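You operate a simulated robot arm through the tools that you are given. There is no shell and no other tool.

Carry out the task below with a simulated robot arm. There is one attempt and no reset: what you move stays moved.

TASK
Unload the ruler, then move the red posts out to 10 cm and 90 cm.
Fine: the weight on the pan goes back in the weight tray before a post moves; press ZERO at the end with the pan empty. Leave the other weights.

It is judged by the outcome, as a careful person would: the job done as asked, and still so three seconds after it is handed in. It fails if anything else is knocked over, pushed out of place, dropped, spilled or broken.

THE ROBOT
A 6-joint arm with a two-finger gripper, fixed in place. Base frame: the origin is on the floor under the middle of its stand, x ahead of it, y to its left, z up. Readings come in m, rad, newtons and seconds.
With the tool pointing down near the work surface it reaches from about 0.36 to 0.86 m from the base axis. Its first joint turns from -2.897 to 2.897 rad. Payload 2.45 kg.
Tool frame: the origin (TCP) lies between the finger pads and is the grasp point; the fingertips stand 0.02 m ahead of it; z points along the fingers, y is the line along which they close. The gripper opens to 0.14 m; its body begins 0.168 m behind the TCP.
Orientation is told as [roll, pitch, yaw] about the base's x, y, z axes, in that order, counted from this pose: with the fingers straight down and closing along the base's y, the tool's x points along the base's -x, its y along +y and its z along -z.

THE INTERFACE
- The arm moves only by the tool drive_tool. Its argument "deltas" is a list of rows, each a list of 7 numbers: the shift along the tool's x, y, z in mm, then the turn, a rotation vector about the tool's x, y, z in rad, then the gripper command, from -1 (fully open) to 1 (shut), values between in proportion. In form: [[tx, ty, tz, rx, ry, rz, fingers], ...]. A call has 1 to 20 rows; each row is the pose to reach, as a shift and turn from the pose commanded when the call began, along the tool's axes at that moment. A row lasts 0.2 s, in which the tool goes at most 0.05 m and 0.15 rad; a call with a longer step from one row to the next is refused whole, and so is a gripper value outside its range. Where a pose cannot be reached the arm comes as near as it can. A force on the tool above 40 N (or 10 N above the force at the start of the call, whichever is more), or a blocked arm, ends the call early, and 0.2 s more pass. The fingers move at their own pace (about 0.045 m/s each) and stop on an object; they squeeze with about 40 N. The grip force told is the motor's: it shows also when the fingers shut on nothing. Time passes only in rows, and 0.2 s behind the last, so rows that repeat a pose let the fingers close. It gives the time, the measured TCP pose, the force on the tool (base axes), the opening and the grip force at its end, in the units of the frame above (readings bear some noise), with the torque about the TCP (base axes, N m) and any sound that the robot's microphone picked up, and new pictures: "pictures" is both (left out), scene, wrist or none.
- Cameras (640 x 400 px; columns grow to the right, rows downward): "scene" is fixed at [0.4006, 0.499, 1.5692]; the picture's right is [-0.99, -0.15, 0.00], its down [-0.07, 0.49, -0.87] and it looks along [0.13, -0.86, -0.50] (base axes); focal length 343 px, centre (320, 200). "wrist" rides on the gripper at [0.078, 0.011, -0.209] in the tool frame; the picture's right is [-0.14, 0.99, 0.00], its down [-0.92, -0.13, -0.37] and it looks along [-0.37, -0.05, 0.93] (tool axes); focal length 280 px, centre (320, 200). There is no depth. A picture from a camera that has moved, and an enlarged one, comes with that camera's place and axes in the base frame and with its lens.
- move_column(by): moves the trunk up (or, below 0, down) by that many m; the arm rides with it, the base frame stays. It gives what a move gives, with no picture.
- enlarge(camera, box): a new picture of the part [left, top, right, bottom] of that camera's present view, enlarged. It takes no simulated time.
- hand_in(): hands the job in; it is judged then, once.

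Nothing tells you positions but the pictures and the camera data. Unless the task says otherwise, let go and move clear before handing in.

The tools are called as a command line: name --pt "numbers of a row" for each row, then --argument value for the rest, lists and objects as JSON in quotes. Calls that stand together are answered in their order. drive_tool: Moves the arm, as the interface text tells. Its arguments: {"type":"object","properties":{"deltas":{"type":"array","items":{"type":"array","items":{"type":"number"}}},"pictures":{"type":"string","enum":["both","scene","wrist","none"]}},"required":["deltas"]} The other tools are called the same way: move_column (by) moves the trunk up or down; enlarge (camera, box) takes an enlarged picture of a part of a camera's view; hand_in () hands the job in.

At the start:

```text
time_s: 0.0
eef_pos: [0.4451, -0.3439, 1.1779]
ee_rot: [0.0, 0.001, 0.001]
wrist_force: [0.8, 0.4, -1.1]
wrist_torque: [0.03, -0.01, -0.01]
finger_gap: 0.1398
grasp_force: 0.0
trunk travel left (down, up): [-0.1, 0.13]
```

scene: 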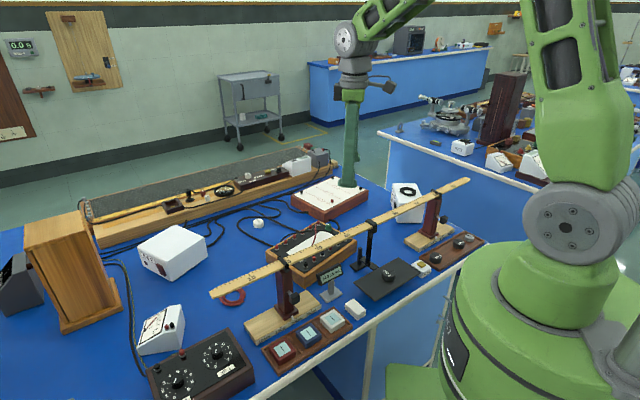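
wrist: 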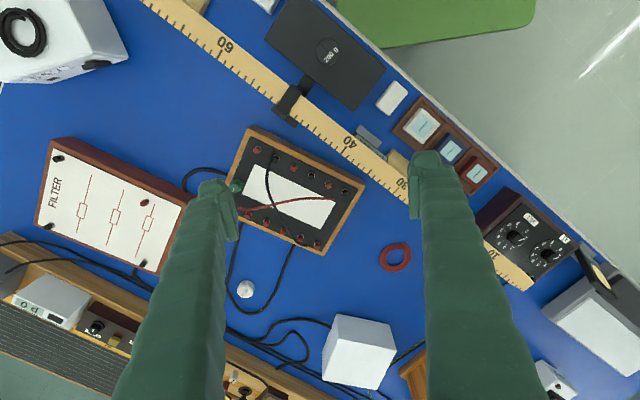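

I see a wooden metre ruler resting on two dark-red posts, a black pan with a 200 g weight hung at the ruler's middle, a weight tray, and a button tray. I'll look closer before moving.

enlarge --camera "scene" --box '[200, 240, 360, 340]'

enlarge --camera "scene" --box '[340, 170, 500, 300]'

enlarge --camera "scene" --box '[250, 280, 380, 380]'

enlarge --camera "wrist" --box '[240, 0, 560, 200]'

```text
4.00 times, centred on (280, 290) of scene
camera zoom: at [0.4006, 0.499, 1.5692], right [-0.99, -0.15, 0.0], down [-0.07, 0.49, -0.87], along [0.13, -0.86, -0.5], focal length 1372 px, centre (480, -160)
```

zoom: 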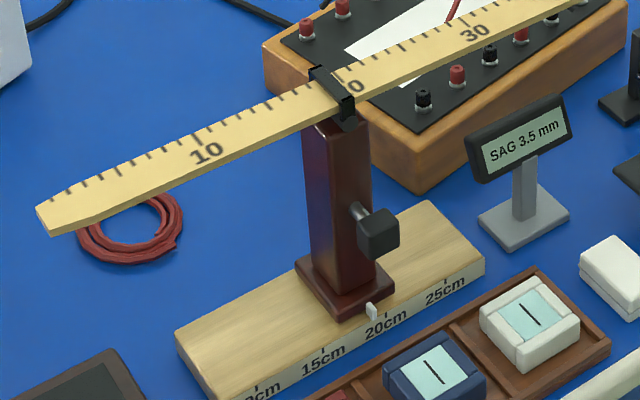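

```text
3.08 times, centred on (420, 235) of scene
camera zoom: at [0.4006, 0.499, 1.5692], right [-0.99, -0.15, 0.0], down [-0.07, 0.49, -0.87], along [0.13, -0.86, -0.5], focal length 1055 px, centre (12, 92)
```

zoom: 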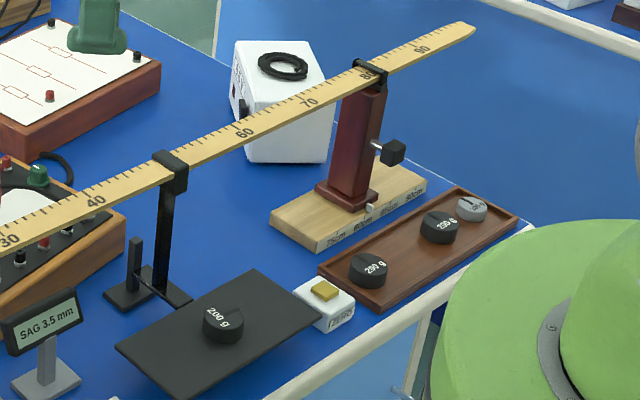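

```text
4.00 times, centred on (315, 330) of scene
camera zoom: at [0.4006, 0.499, 1.5692], right [-0.99, -0.15, 0.0], down [-0.07, 0.49, -0.87], along [0.13, -0.86, -0.5], focal length 1372 px, centre (340, -320)
```

zoom: 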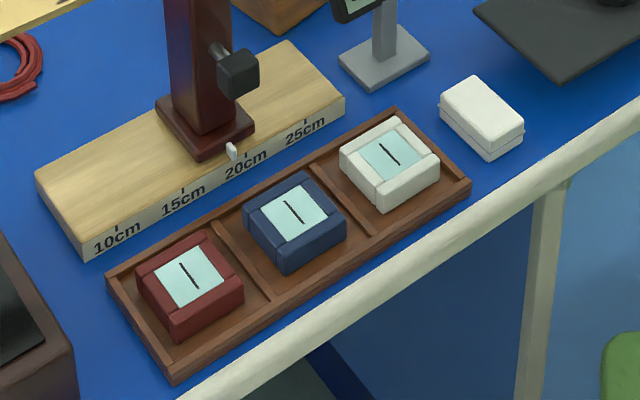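

```text
2.00 times, centred on (400, 100) of wrist
camera zoom: at [0.3662, -0.3299, 1.3868], right [0.14, 0.99, 0.0], down [0.92, -0.13, 0.37], along [0.37, -0.05, -0.93], focal length 561 px, centre (160, 400)
```

zoom: 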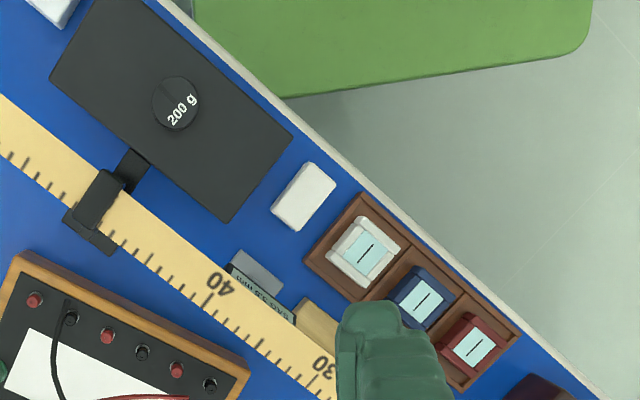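

The weight on the pan triangulates to about (0.313, -0.308, 0.854). The ruler's top is at z≈1.0 and it runs along roughly (-0.7, -0.7) in the base frame. I'll turn the gripper so it closes along the ruler and move it high above the pan to get better views.

drive_tool --pt "20 6 0 0 0 0.13 -1" --pt "44 12 0 0 0 0.26 -1" --pt "66 18 0 0 0 0.39 -1" --pt "88 24 0 0 0 0.52 -1" --pt "110 30 0 0 0 0.65 -1" --pt "132 36 0 0 0 0.785 -1" --pt "132 36 0 0 0 0.785 -1" --pt "132 36 0 0 0 0.785 -1" --pictures "both"

```text
time_s: 1.8
eef_pos: [0.3134, -0.3063, 1.1797]
ee_rot: [0.001, -0.001, -0.785]
wrist_force: [-0.7, -0.3, -0.6]
wrist_torque: [-0.05, -0.02, -0.03]
finger_gap: 0.1401
grasp_force: 0.1
trunk travel left (down, up): [-0.1, 0.13]
camera wrist: at [0.2643, -0.2414, 1.3868], right [0.8, 0.6, 0.0], down [0.56, -0.74, 0.37], along [0.22, -0.29, -0.93], focal length 280 px, centre (320, 200)
```

scene: 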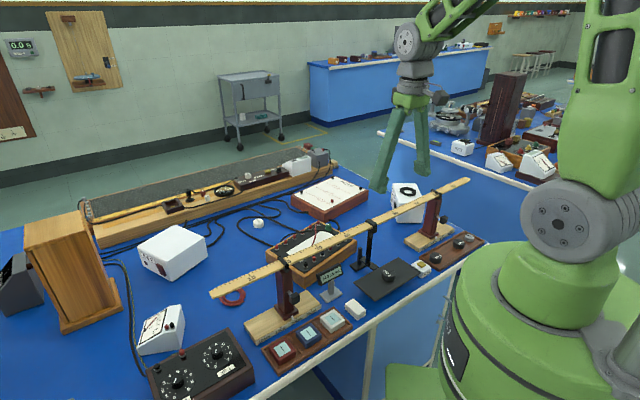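
wrist: 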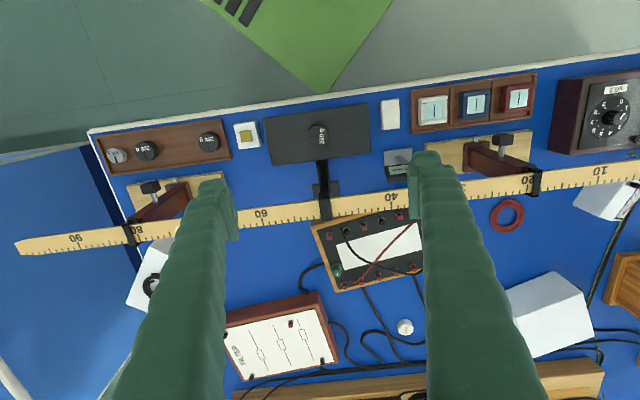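

The layout is clear from here. Next I'll enlarge the details of the tray, pan and posts.

enlarge --camera "wrist" --box '[80, 90, 240, 190]'

enlarge --camera "wrist" --box '[220, 90, 420, 220]'

enlarge --camera "wrist" --box '[0, 160, 240, 300]'

enlarge --camera "wrist" --box '[400, 60, 640, 220]'

```text
4.00 times, centred on (160, 140) of wrist
camera zoom: at [0.2643, -0.2414, 1.3868], right [0.8, 0.6, 0.0], down [0.56, -0.74, 0.37], along [0.22, -0.29, -0.93], focal length 1122 px, centre (960, 440)
```

zoom: 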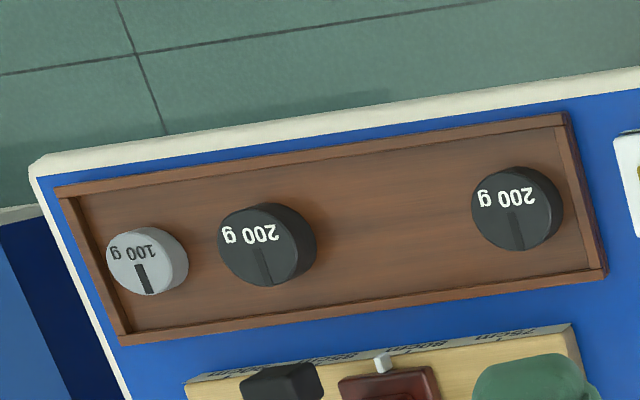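

```text
3.08 times, centred on (320, 155) of wrist
camera zoom: at [0.2643, -0.2414, 1.3868], right [0.8, 0.6, 0.0], down [0.56, -0.74, 0.37], along [0.22, -0.29, -0.93], focal length 863 px, centre (320, 338)
```

zoom: 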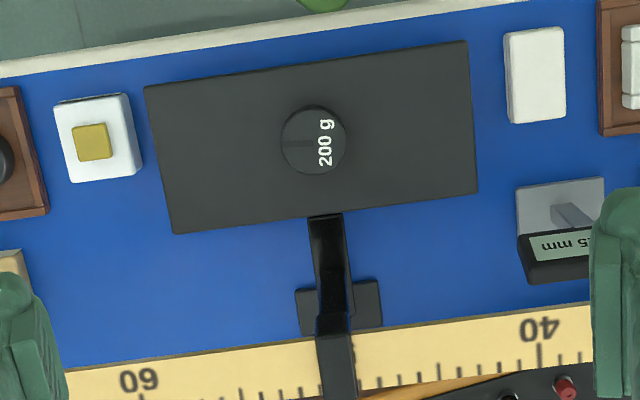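

```text
2.67 times, centred on (120, 230) of wrist
camera zoom: at [0.2643, -0.2414, 1.3868], right [0.8, 0.6, 0.0], down [0.56, -0.74, 0.37], along [0.22, -0.29, -0.93], focal length 748 px, centre (853, 120)
```

zoom: 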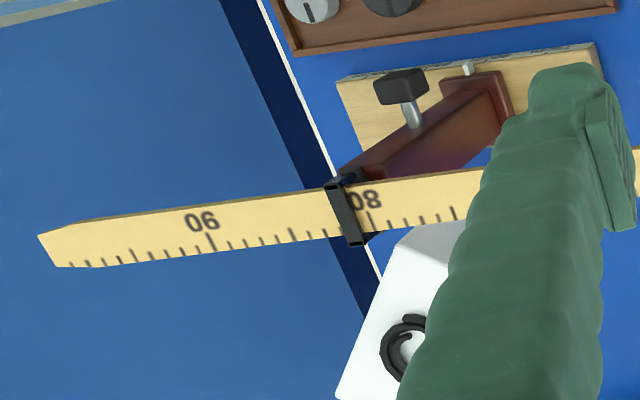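

```text
2.50 times, centred on (520, 140) of wrist
camera zoom: at [0.2643, -0.2414, 1.3868], right [0.8, 0.6, 0.0], down [0.56, -0.74, 0.37], along [0.22, -0.29, -0.93], focal length 701 px, centre (-180, 350)
```

zoom: 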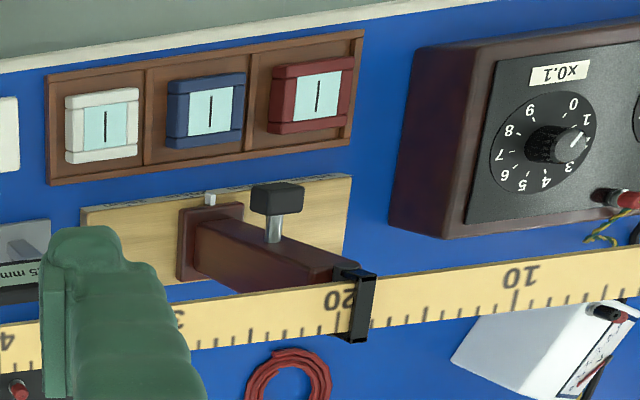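

enlarge --camera "scene" --box '[350, 240, 430, 300]'

enlarge --camera "scene" --box '[340, 20, 500, 200]'

enlarge --camera "scene" --box '[390, 180, 490, 250]'

```text
6.67 times, centred on (390, 270) of scene
camera zoom: at [0.4006, 0.499, 1.5692], right [-0.99, -0.15, 0.0], down [-0.07, 0.49, -0.87], along [0.13, -0.86, -0.5], focal length 2286 px, centre (-147, -267)
```

zoom: 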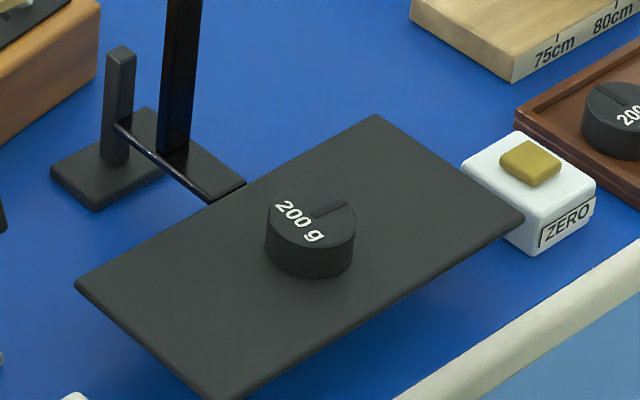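

```text
2.22 times, centred on (420, 110) of scene
camera zoom: at [0.4006, 0.499, 1.5692], right [-0.99, -0.15, 0.0], down [-0.07, 0.49, -0.87], along [0.13, -0.86, -0.5], focal length 762 px, centre (98, 400)
```

zoom: 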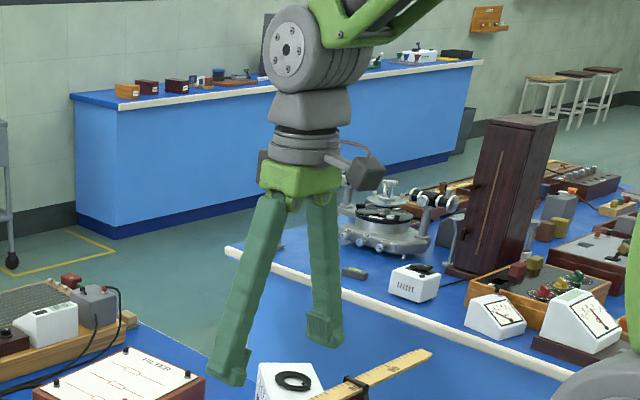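

```text
5.71 times, centred on (440, 215) of scene
camera zoom: at [0.4006, 0.499, 1.5692], right [-0.99, -0.15, 0.0], down [-0.07, 0.49, -0.87], along [0.13, -0.86, -0.5], focal length 1959 px, centre (-366, 114)
```

zoom: 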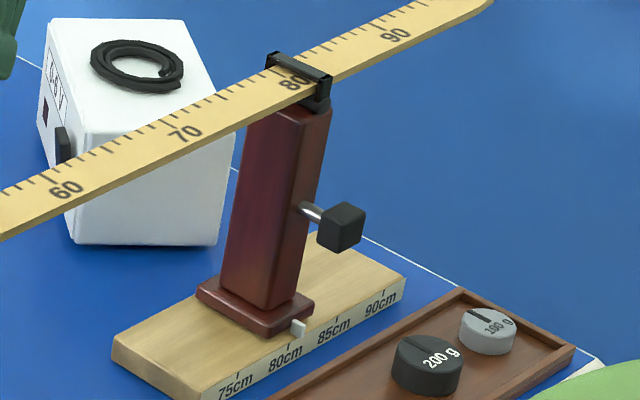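

The pan hangs beside the ruler with its top at about z 0.84, and the 200 g weight is roughly 41 mm wide and 16 mm tall. The empty tray spot is between the two black 200 g weights. I'll lower the gripper partway over the weight, tilted away from the ruler, and check.

drive_tool --pt "0 0 40 0 -0.07 0 -0.2" --pt "1 0 80 0 -0.14 0 -0.2" --pt "2 -1 120 0 -0.2 0 -0.2" --pt "2 -1 160 0 -0.2 0 -0.2" --pt "2 -1 195 0 -0.2 0 -0.2" --pt "2 -1 228 0 -0.2 0 -0.2" --pt "2 -1 228 0 -0.2 0 -0.2" --pt "2 -1 228 0 -0.2 0 -0.2" --pictures "both"

```text
time_s: 3.6
eef_pos: [0.3068, -0.3063, 0.971]
ee_rot: [-0.009, -0.193, -0.784]
wrist_force: [-0.6, -0.3, 0.4]
wrist_torque: [0.01, 0.04, 0.02]
finger_gap: 0.0838
grasp_force: 0.0
out of reach, approached as far as the arm can: row 6
trunk travel left (down, up): [-0.1, 0.13]
camera wrist: at [0.233, -0.2128, 1.16], right [0.8, 0.6, 0.02], down [0.5, -0.68, 0.54], along [0.34, -0.42, -0.84], focal length 280 px, centre (320, 200)
```

scene: 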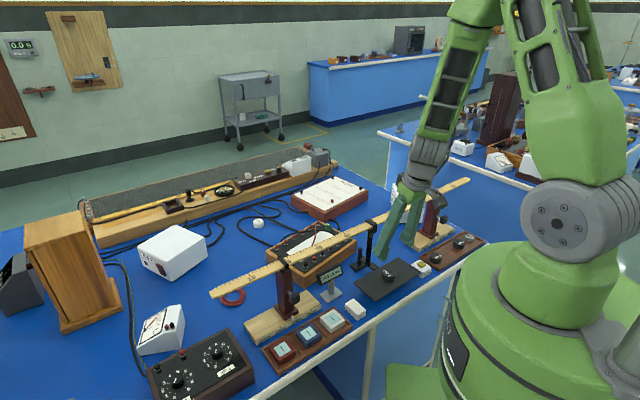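
wrist: 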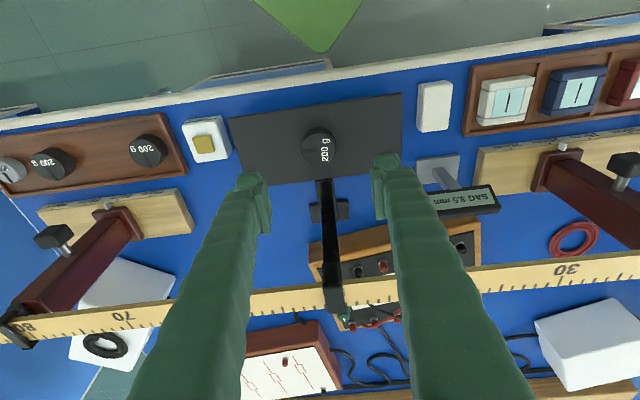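

The tilt takes the arm out of reach close in. I'll look at the finger width and its clearance to the ruler.

enlarge --camera "scene" --box '[350, 170, 460, 290]'

enlarge --camera "wrist" --box '[220, 80, 420, 205]'

```text
3.33 times, centred on (405, 230) of scene
camera zoom: at [0.4006, 0.499, 1.5692], right [-0.99, -0.15, 0.0], down [-0.07, 0.49, -0.87], along [0.13, -0.86, -0.5], focal length 1143 px, centre (37, 100)
```

zoom: 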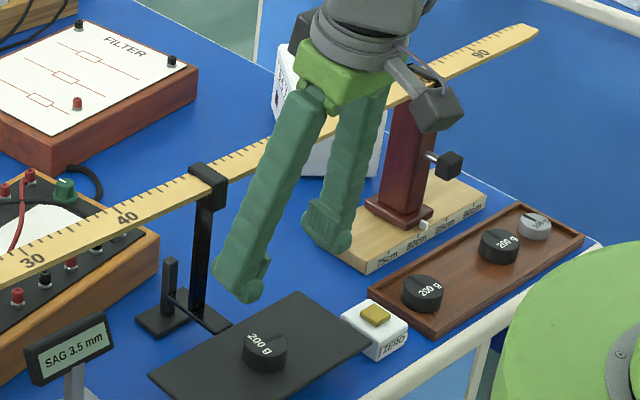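

```text
3.20 times, centred on (320, 142) of wrist
camera zoom: at [0.233, -0.2128, 1.16], right [0.8, 0.6, 0.02], down [0.5, -0.68, 0.54], along [0.34, -0.42, -0.84], focal length 897 px, centre (320, 384)
```

zoom: 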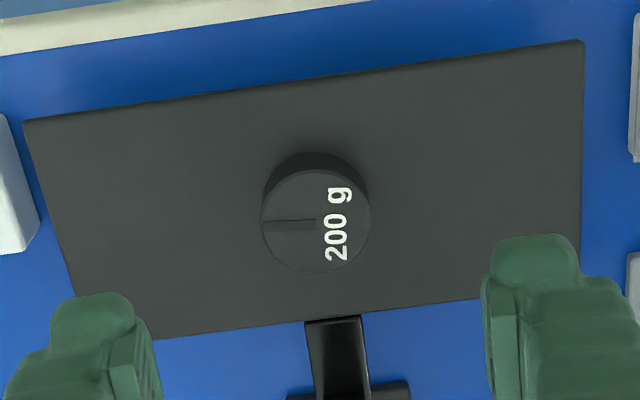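

Clearance to the ruler is about 60 mm, so no tilt is needed. I'll set the tool back to vertical at this spot.

drive_tool --pt "0 0 0 0 0.1 0 -0.2" --pt "0 0 0 0 0.2 0 -0.2" --pt "0 0 0 0 0.2 0 -0.2" --pictures "wrist"

```text
time_s: 4.4
eef_pos: [0.3103, -0.3058, 0.9516]
ee_rot: [0.0, -0.001, -0.786]
wrist_force: [0.3, 0.4, 0.7]
wrist_torque: [-0.02, -0.03, -0.05]
finger_gap: 0.084
grasp_force: 0.0
trunk travel left (down, up): [-0.1, 0.13]
camera wrist: at [0.2623, -0.2406, 1.1592], right [0.8, 0.6, 0.0], down [0.56, -0.74, 0.37], along [0.22, -0.29, -0.93], focal length 280 px, centre (320, 200)
```

wrist: 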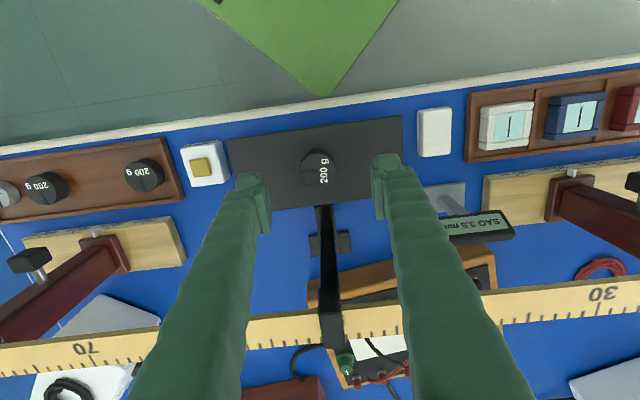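

enlarge --camera "wrist" --box '[260, 110, 380, 200]'

enlarge --camera "wrist" --box '[0, 100, 240, 250]'

```text
4.44 times, centred on (320, 155) of wrist
camera zoom: at [0.2623, -0.2406, 1.1592], right [0.8, 0.6, 0.0], down [0.56, -0.74, 0.37], along [0.22, -0.29, -0.93], focal length 1246 px, centre (320, 400)
```

zoom: 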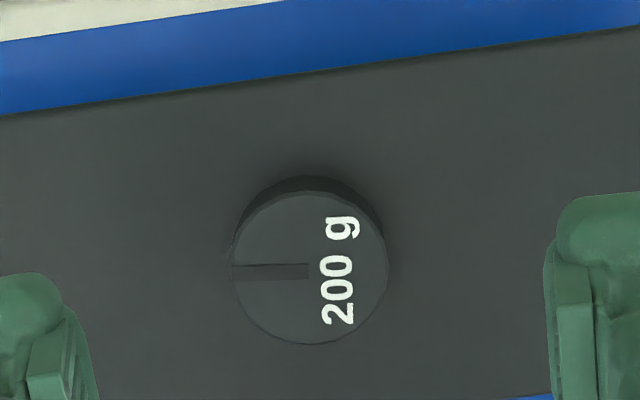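

```text
2.67 times, centred on (120, 175) of wrist
camera zoom: at [0.2623, -0.2406, 1.1592], right [0.8, 0.6, 0.0], down [0.56, -0.74, 0.37], along [0.22, -0.29, -0.93], focal length 748 px, centre (853, 267)
```

zoom: 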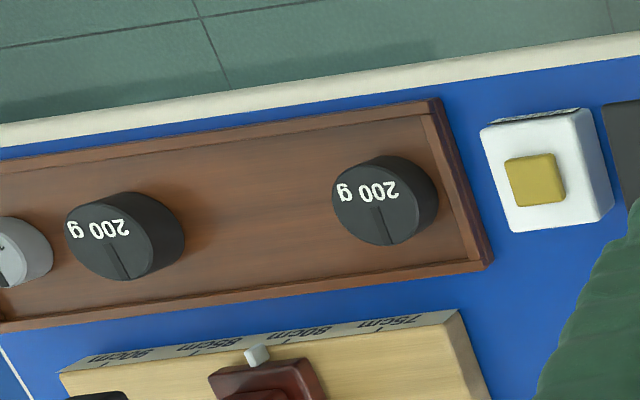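

drive_tool --pt "-2 -0.5 33 0 0 0 -0.2" --pt "-4 -1 65 0 0 0 -0.2" --pt "-4 -1 65 0 0 0 -0.2" --pictures "both"

enlarge --camera "wrist" --box '[240, 110, 400, 210]'

enlarge --camera "scene" --box '[350, 220, 440, 300]'

```text
time_s: 5.2
eef_pos: [0.3114, -0.3105, 0.8853]
ee_rot: [0.0, 0.0, -0.787]
wrist_force: [-0.6, -0.9, 0.1]
wrist_torque: [-0.01, -0.02, 0.0]
finger_gap: 0.0839
grasp_force: 0.0
trunk travel left (down, up): [-0.1, 0.13]
camera wrist: at [0.264, -0.2449, 1.0933], right [0.8, 0.6, 0.0], down [0.56, -0.74, 0.37], along [0.22, -0.29, -0.93], focal length 280 px, centre (320, 200)
```

scene: 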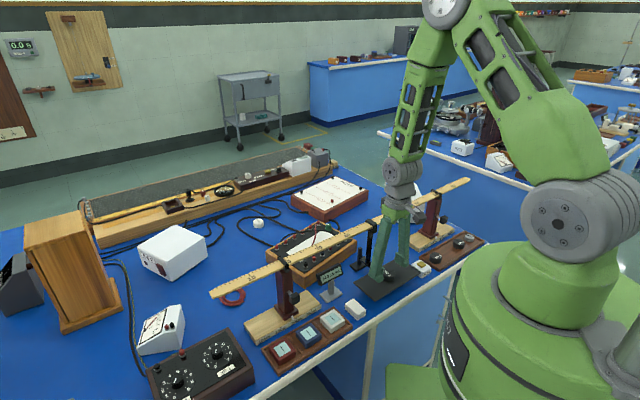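
wrist: 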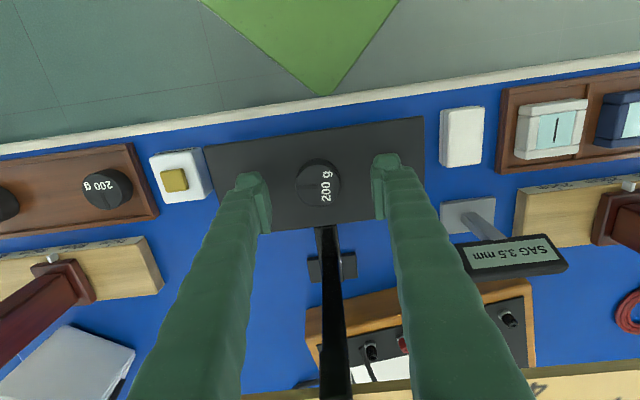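

```text
4.00 times, centred on (320, 160) of wrist
camera zoom: at [0.264, -0.2449, 1.0933], right [0.8, 0.6, 0.0], down [0.56, -0.74, 0.37], along [0.22, -0.29, -0.93], focal length 1122 px, centre (320, 360)
```

zoom: 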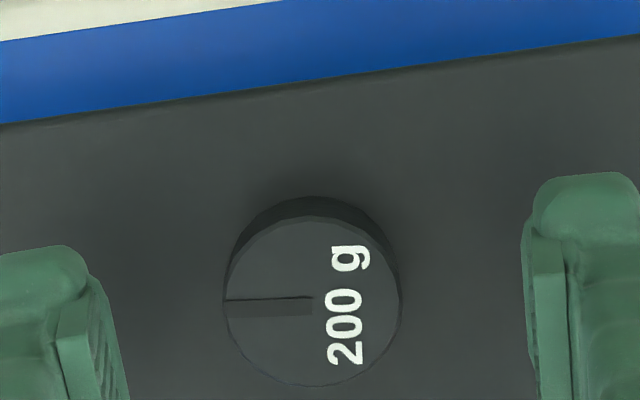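

```text
5.00 times, centred on (395, 260) of scene
camera zoom: at [0.4006, 0.499, 1.5692], right [-0.99, -0.15, 0.0], down [-0.07, 0.49, -0.87], along [0.13, -0.86, -0.5], focal length 1714 px, centre (-55, -100)
```

zoom: 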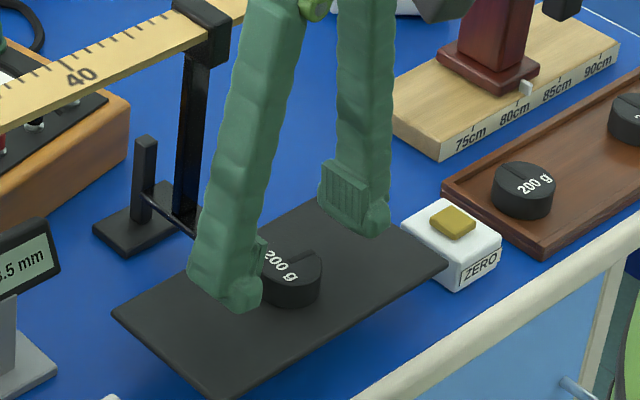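

drive_tool --pt "0 0 10 0 0 0 -0.2" --pt "0 0 20 0 0 0 -0.2" --pt "0 0 20 0 0 0 -0.2" --pictures "both"

enlarge --camera "scene" --box '[360, 240, 430, 300]'

enlarge --camera "wrist" --box '[240, 110, 400, 210]'

```text
time_s: 6.0
eef_pos: [0.3121, -0.309, 0.8657]
ee_rot: [-0.001, 0.0, -0.786]
wrist_force: [1.0, 0.7, -0.5]
wrist_torque: [0.01, 0.03, 0.0]
finger_gap: 0.0842
grasp_force: 0.2
trunk travel left (down, up): [-0.1, 0.13]
camera wrist: at [0.2645, -0.2447, 1.0738], right [0.8, 0.6, 0.0], down [0.56, -0.74, 0.37], along [0.22, -0.29, -0.93], focal length 280 px, centre (320, 200)
```

scene: 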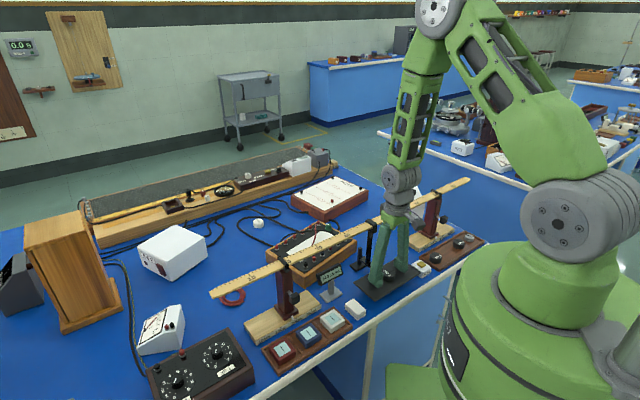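
wrist: 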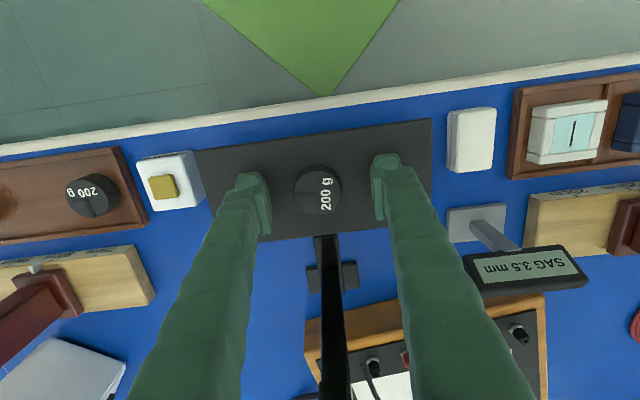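

```text
6.67 times, centred on (395, 270) of scene
camera zoom: at [0.4006, 0.499, 1.5692], right [-0.99, -0.15, 0.0], down [-0.07, 0.49, -0.87], along [0.13, -0.86, -0.5], focal length 2286 px, centre (-180, -267)
```

zoom: 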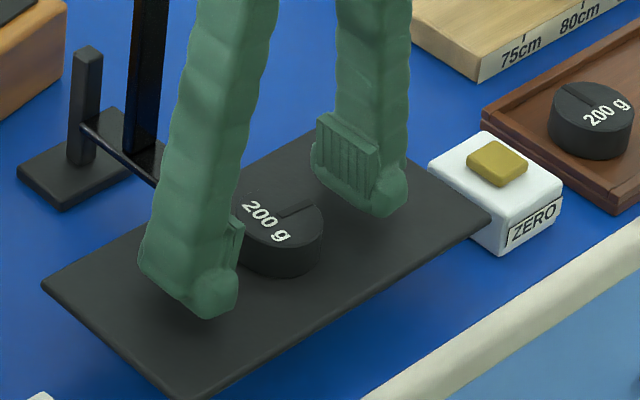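

```text
4.00 times, centred on (320, 160) of wrist
camera zoom: at [0.2645, -0.2447, 1.0738], right [0.8, 0.6, 0.0], down [0.56, -0.74, 0.37], along [0.22, -0.29, -0.93], focal length 1122 px, centre (320, 360)
```

zoom: 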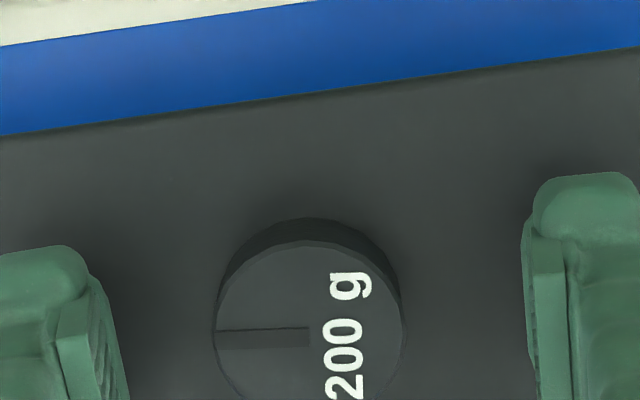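

drive_tool --pt "0 0 3 0 0 0 -0.2" --pt "0 0 3 0 0 0 0.1" --pt "0 0 3 0 0 0 0.25" --pt "0 0 3 0 0 0 0.4" --pt "0 0 3 0 0 0 0.6" --pt "0 0 3 0 0 0 0.8" --pt "0 0 3 0 0 0 0.8" --pictures "both"

enlarge --camera "scene" --box '[360, 240, 430, 300]'

```text
time_s: 7.6
eef_pos: [0.3129, -0.309, 0.8637]
ee_rot: [0.0, -0.001, -0.784]
wrist_force: [0.0, 0.2, -0.4]
wrist_torque: [-0.04, 0.02, 0.01]
finger_gap: 0.0386
grasp_force: 40.2
trunk travel left (down, up): [-0.1, 0.13]
camera wrist: at [0.2645, -0.2445, 1.071], right [0.8, 0.6, 0.0], down [0.56, -0.74, 0.37], along [0.22, -0.29, -0.93], focal length 280 px, centre (320, 200)
```

scene: 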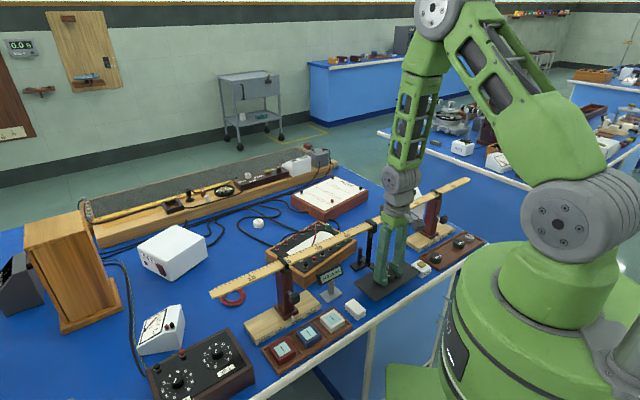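
wrist: 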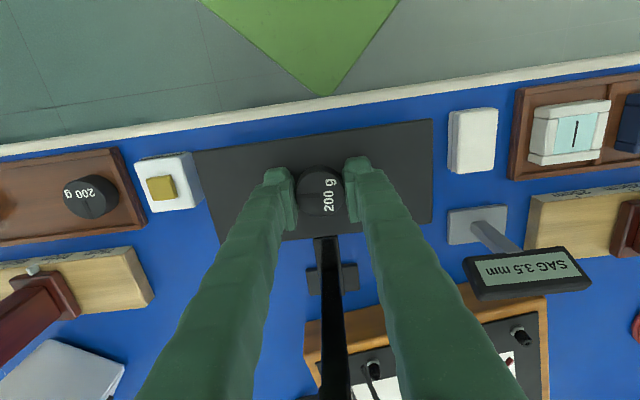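

```text
6.67 times, centred on (395, 270) of scene
camera zoom: at [0.4006, 0.499, 1.5692], right [-0.99, -0.15, 0.0], down [-0.07, 0.49, -0.87], along [0.13, -0.86, -0.5], focal length 2286 px, centre (-180, -267)
```

zoom: 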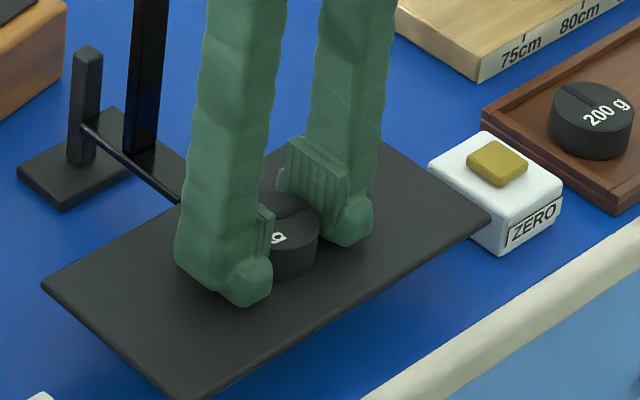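

The weight is gripped, with a gap of 38.6 mm. In the tray the fingers will have to straddle the rim, so I'll release and re-grip a few millimetres higher on the weight so the fingertips clear it.

drive_tool --pt "0 0 0 0 0 0 0.25" --pt "0 0 0 0 0 0 0.25" --pt "0 0 -3 0 0 0 0.25" --pt "0 0 -6 0 0 0 0.25" --pt "0 0 -6 0 0 0 0.4" --pt "0 0 -6 0 0 0 0.6" --pt "0 0 -6 0 0 0 0.8" --pt "0 0 -6 0 0 0 0.8" --pictures "both"

enlarge --camera "scene" --box '[360, 240, 430, 300]'

enlarge --camera "wrist" --box '[240, 110, 400, 210]'

```text
time_s: 9.4
eef_pos: [0.3131, -0.3093, 0.8689]
ee_rot: [0.002, 0.0, -0.785]
wrist_force: [-0.1, 0.0, 0.1]
wrist_torque: [0.04, 0.05, 0.01]
finger_gap: 0.0385
grasp_force: 39.9
trunk travel left (down, up): [-0.1, 0.13]
camera wrist: at [0.2644, -0.2444, 1.0768], right [0.8, 0.6, 0.0], down [0.56, -0.74, 0.37], along [0.22, -0.29, -0.93], focal length 280 px, centre (320, 200)
```

scene: 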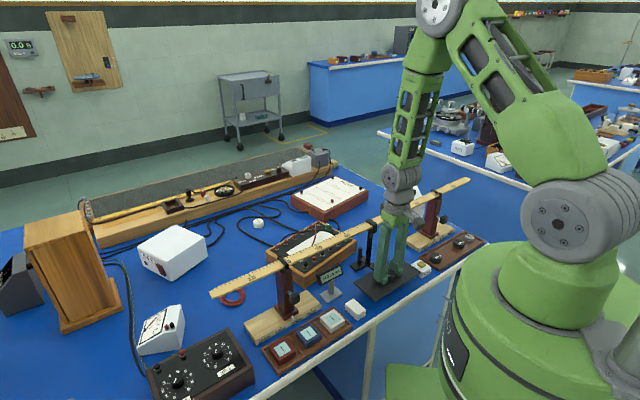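
wrist: 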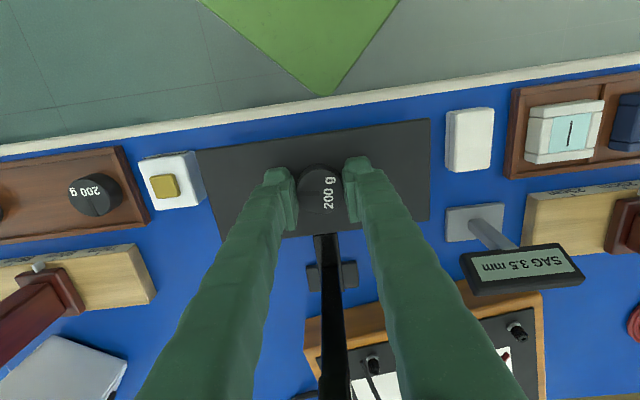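

```text
6.67 times, centred on (395, 270) of scene
camera zoom: at [0.4006, 0.499, 1.5692], right [-0.99, -0.15, 0.0], down [-0.07, 0.49, -0.87], along [0.13, -0.86, -0.5], focal length 2286 px, centre (-180, -267)
```

zoom: 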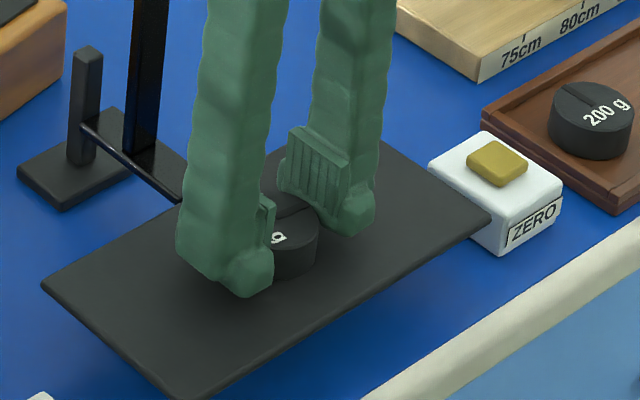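

```text
4.00 times, centred on (320, 160) of wrist
camera zoom: at [0.2644, -0.2444, 1.0768], right [0.8, 0.6, 0.0], down [0.56, -0.74, 0.37], along [0.22, -0.29, -0.93], focal length 1122 px, centre (320, 360)
```

zoom: 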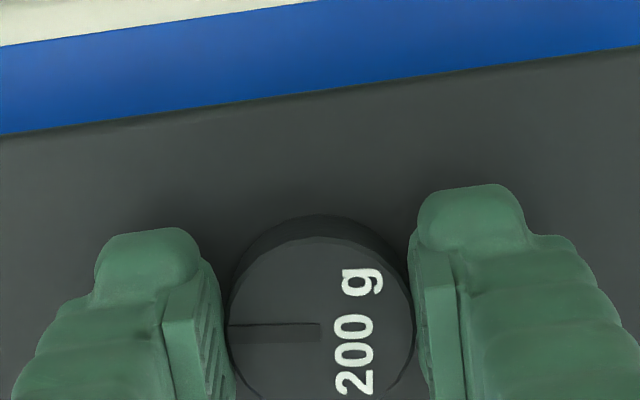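

The re-grip is good. I'm lifting the weight straight off the pan.

drive_tool --pt "0 0 -4 0 0 0 0.8" --pt "0 0 -12 0 0 0 0.8" --pt "0 0 -30 0 0 0 0.8" --pt "0 0 -55 0 0 0 0.8" --pt "0 0 -80 0 0 0 0.8" --pt "0 0 -100 0 0 0 0.8" --pt "0 0 -100 0 0 0 0.8" --pictures "both"

```text
time_s: 11.0
eef_pos: [0.312, -0.3087, 0.9705]
ee_rot: [-0.001, 0.0, -0.787]
wrist_force: [-0.4, -0.4, -1.7]
wrist_torque: [0.03, 0.0, 0.01]
finger_gap: 0.0384
grasp_force: 40.2
trunk travel left (down, up): [-0.1, 0.13]
camera wrist: at [0.2644, -0.2446, 1.1769], right [0.8, 0.6, 0.0], down [0.56, -0.74, 0.37], along [0.22, -0.29, -0.93], focal length 280 px, centre (320, 200)
```

scene: 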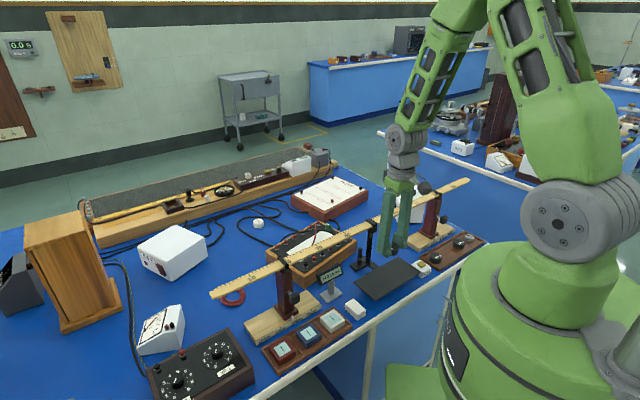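
wrist: 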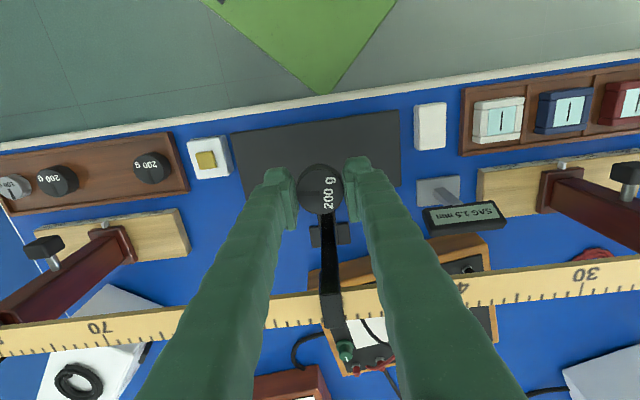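

The weight is lifted and the pan is empty. Next I'll carry it over the tray, turning 90° so the fingers close across the tray, and check clearances from above.

drive_tool --pt "1.5 -20 0 0 0 0.14 0.8" --pt "3 -45 0 0 0 0.28 0.8" --pt "4.5 -71 0 0 0 0.42 0.8" --pt "6 -97 0 0 0 0.56 0.8" --pt "7.5 -123 0 0 0 0.7 0.8" --pt "9 -149 0 0 0 0.84 0.8" --pt "10.5 -175 0 0 0 0.98 0.8" --pt "12 -201 0 0 0 1.12 0.8" --pt "13.5 -227 0 0 0 1.26 0.8" --pt "15 -253 0 0 0 1.4 0.8" --pt "15.6 -270 0 0 0 1.5 0.8" --pt "15.6 -280 0 0 0 1.571 0.8" --pt "15.6 -280 0 0 0 1.571 0.8" --pictures "both"

```text
time_s: 13.8
eef_pos: [0.1046, -0.4969, 0.969]
ee_rot: [0.0, -0.001, -2.358]
wrist_force: [0.3, 0.1, -3.0]
wrist_torque: [0.02, 0.0, 0.01]
finger_gap: 0.0384
grasp_force: 40.5
trunk travel left (down, up): [-0.1, 0.13]
camera wrist: at [0.1668, -0.4473, 1.1771], right [0.6, -0.8, 0.0], down [-0.74, -0.56, 0.37], along [-0.29, -0.22, -0.93], focal length 280 px, centre (320, 200)
```

scene: 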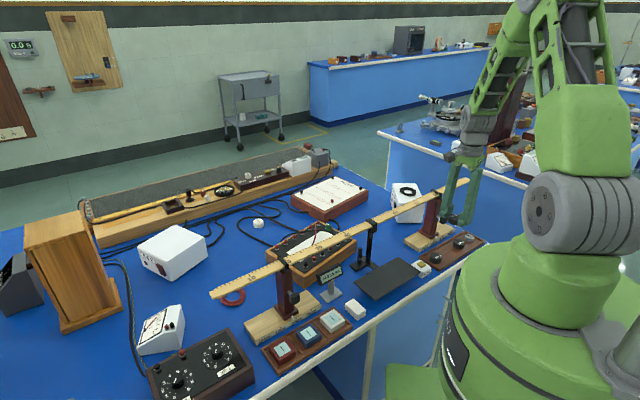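
wrist: 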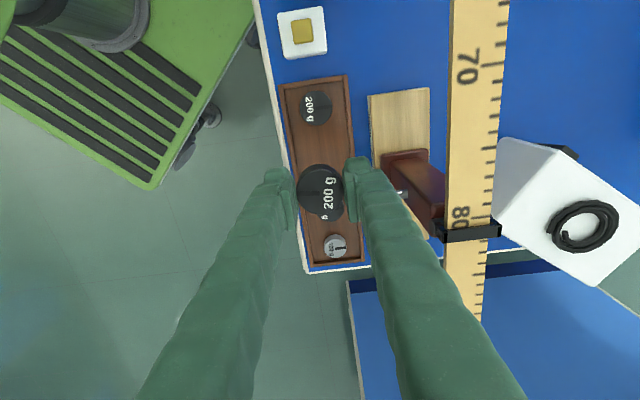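

enlarge --camera "wrist" --box '[260, 70, 420, 280]'

enlarge --camera "scene" --box '[400, 170, 500, 270]'

enlarge --camera "wrist" --box '[340, 130, 480, 260]'

```text
1.90 times, centred on (340, 175) of wrist
camera zoom: at [0.1668, -0.4473, 1.1771], right [0.6, -0.8, 0.0], down [-0.74, -0.56, 0.37], along [-0.29, -0.22, -0.93], focal length 534 px, centre (282, 248)
```

zoom: 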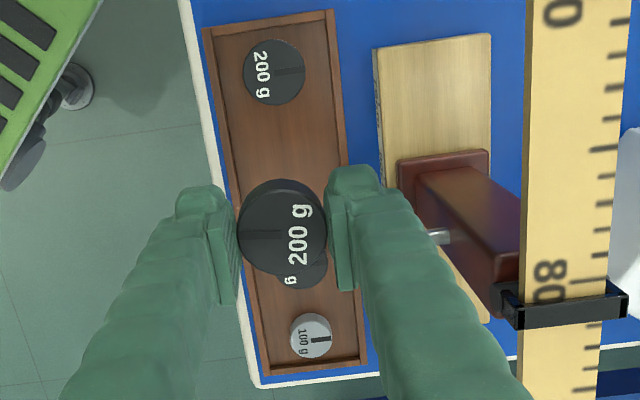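

```text
4.00 times, centred on (450, 220) of scene
camera zoom: at [0.4006, 0.499, 1.5692], right [-0.99, -0.15, 0.0], down [-0.07, 0.49, -0.87], along [0.13, -0.86, -0.5], focal length 1372 px, centre (-200, 120)
```

zoom: 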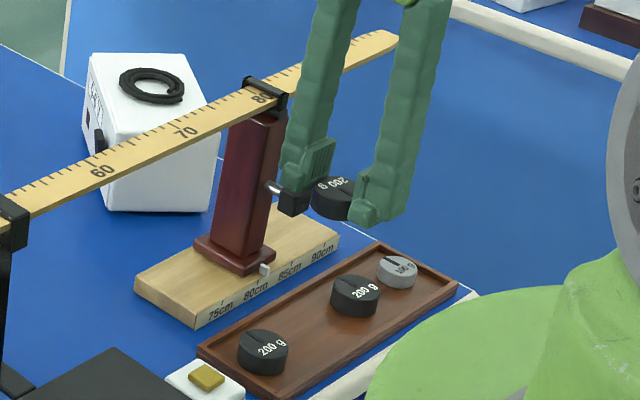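

```text
3.08 times, centred on (410, 195) of wrist
camera zoom: at [0.1668, -0.4473, 1.1771], right [0.6, -0.8, 0.0], down [-0.74, -0.56, 0.37], along [-0.29, -0.22, -0.93], focal length 863 px, centre (43, 215)
```

zoom: 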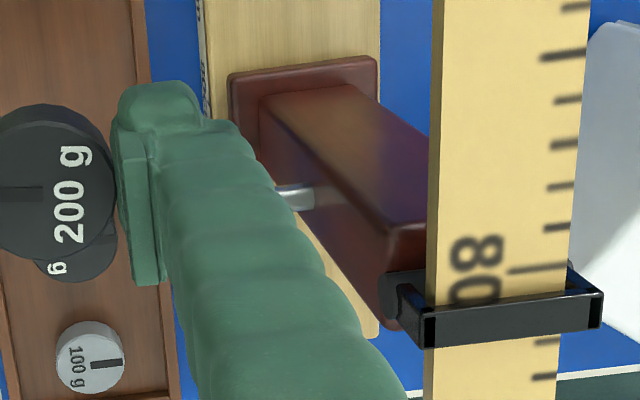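

The weight is above the gap between the two 200 g weights. The post's knob is close to the ruler-side finger, so I'll shift a few millimetres away from it and descend in stages.

drive_tool --pt "2 -2 0 0 0 0 0.8" --pt "4 -3 10 0 0 0 0.8" --pt "4 -3 35 0 0 0 0.8" --pt "4 -3 60 0 0 0 0.8" --pt "4 -3 85 0 0 0 0.8" --pt "4 -3 105 0 0 0 0.8" --pt "4 -3 105 0 0 0 0.8" --pictures "both"

enlarge --camera "scene" --box '[400, 190, 500, 270]'

enlarge --camera "wrist" --box '[250, 60, 450, 260]'

```text
time_s: 15.4
eef_pos: [0.104, -0.4912, 0.8648]
ee_rot: [0.0, 0.0, -2.355]
wrist_force: [1.0, -0.4, -1.7]
wrist_torque: [0.0, 0.01, -0.02]
finger_gap: 0.0381
grasp_force: 40.2
trunk travel left (down, up): [-0.1, 0.13]
camera wrist: at [0.1665, -0.442, 1.0717], right [0.6, -0.8, 0.0], down [-0.74, -0.56, 0.37], along [-0.29, -0.22, -0.93], focal length 280 px, centre (320, 200)
```

scene: 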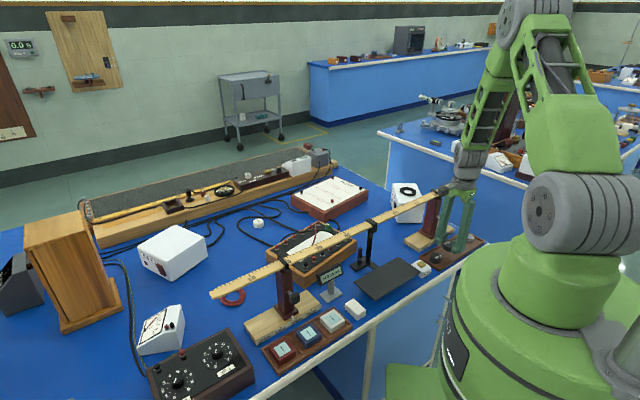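
wrist: 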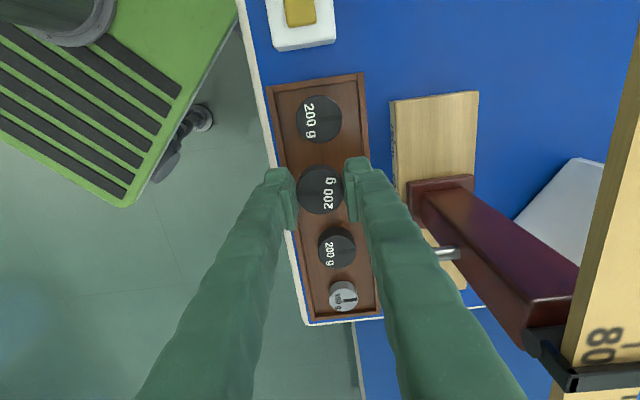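

```text
5.00 times, centred on (450, 230) of scene
camera zoom: at [0.4006, 0.499, 1.5692], right [-0.99, -0.15, 0.0], down [-0.07, 0.49, -0.87], along [0.13, -0.86, -0.5], focal length 1714 px, centre (-330, 50)
```

zoom: 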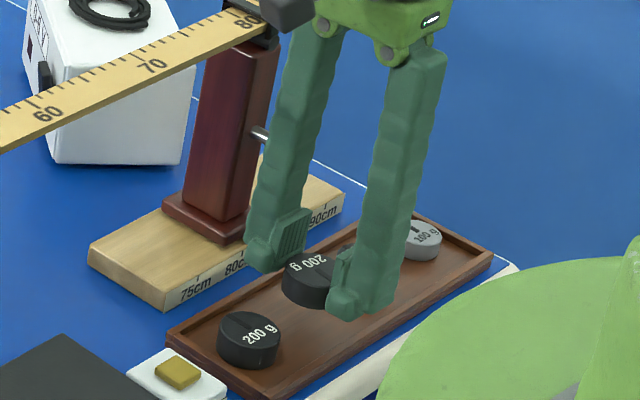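

```text
2.00 times, centred on (350, 160) of wrist
camera zoom: at [0.1665, -0.442, 1.0717], right [0.6, -0.8, 0.0], down [-0.74, -0.56, 0.37], along [-0.29, -0.22, -0.93], focal length 561 px, centre (260, 280)
```

zoom: 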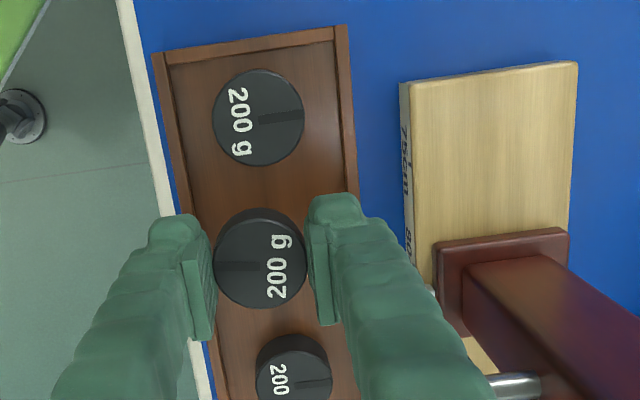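

drive_tool --pt "0 0 6 0 0 0 0.8" --pt "0 0 12 0 0 0 0.8" --pt "0 0 16 0 0 0 0.8" --pt "0 0 16 0 0 0 0.8" --pictures "both"

enlarge --camera "scene" --box '[400, 190, 500, 270]'

enlarge --camera "wrist" --box '[250, 80, 410, 260]'

```text
time_s: 16.4
eef_pos: [0.1042, -0.4918, 0.8483]
ee_rot: [0.0, 0.001, -2.356]
wrist_force: [0.4, -0.7, -3.3]
wrist_torque: [-0.04, -0.01, -0.02]
finger_gap: 0.0382
grasp_force: 40.1
trunk travel left (down, up): [-0.1, 0.13]
camera wrist: at [0.1667, -0.4423, 1.0557], right [0.6, -0.8, 0.0], down [-0.74, -0.56, 0.37], along [-0.29, -0.22, -0.93], focal length 280 px, centre (320, 200)
```

scene: 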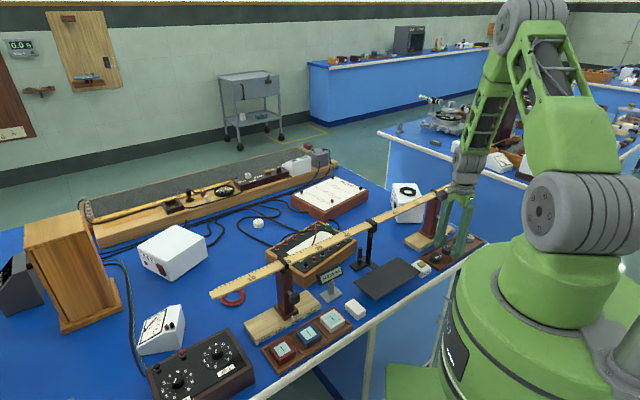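
wrist: 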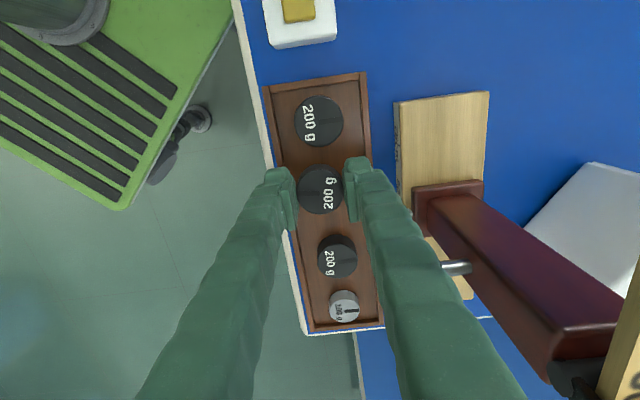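

```text
5.00 times, centred on (450, 230) of scene
camera zoom: at [0.4006, 0.499, 1.5692], right [-0.99, -0.15, 0.0], down [-0.07, 0.49, -0.87], along [0.13, -0.86, -0.5], focal length 1714 px, centre (-330, 50)
```

zoom: 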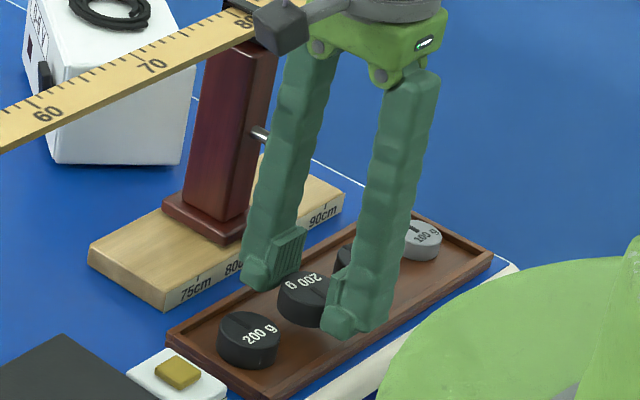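

```text
2.22 times, centred on (330, 170) of wrist
camera zoom: at [0.1667, -0.4423, 1.0557], right [0.6, -0.8, 0.0], down [-0.74, -0.56, 0.37], along [-0.29, -0.22, -0.93], focal length 623 px, centre (298, 267)
```

zoom: 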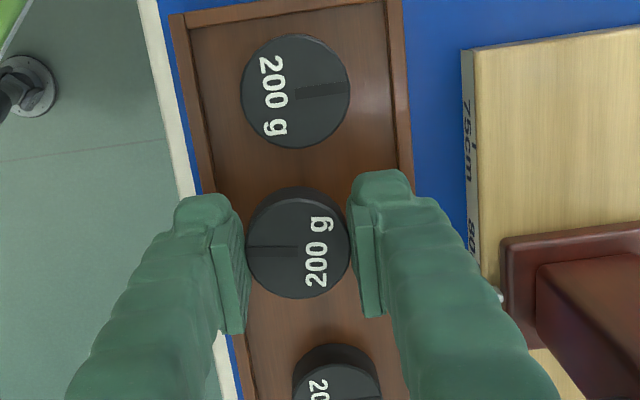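

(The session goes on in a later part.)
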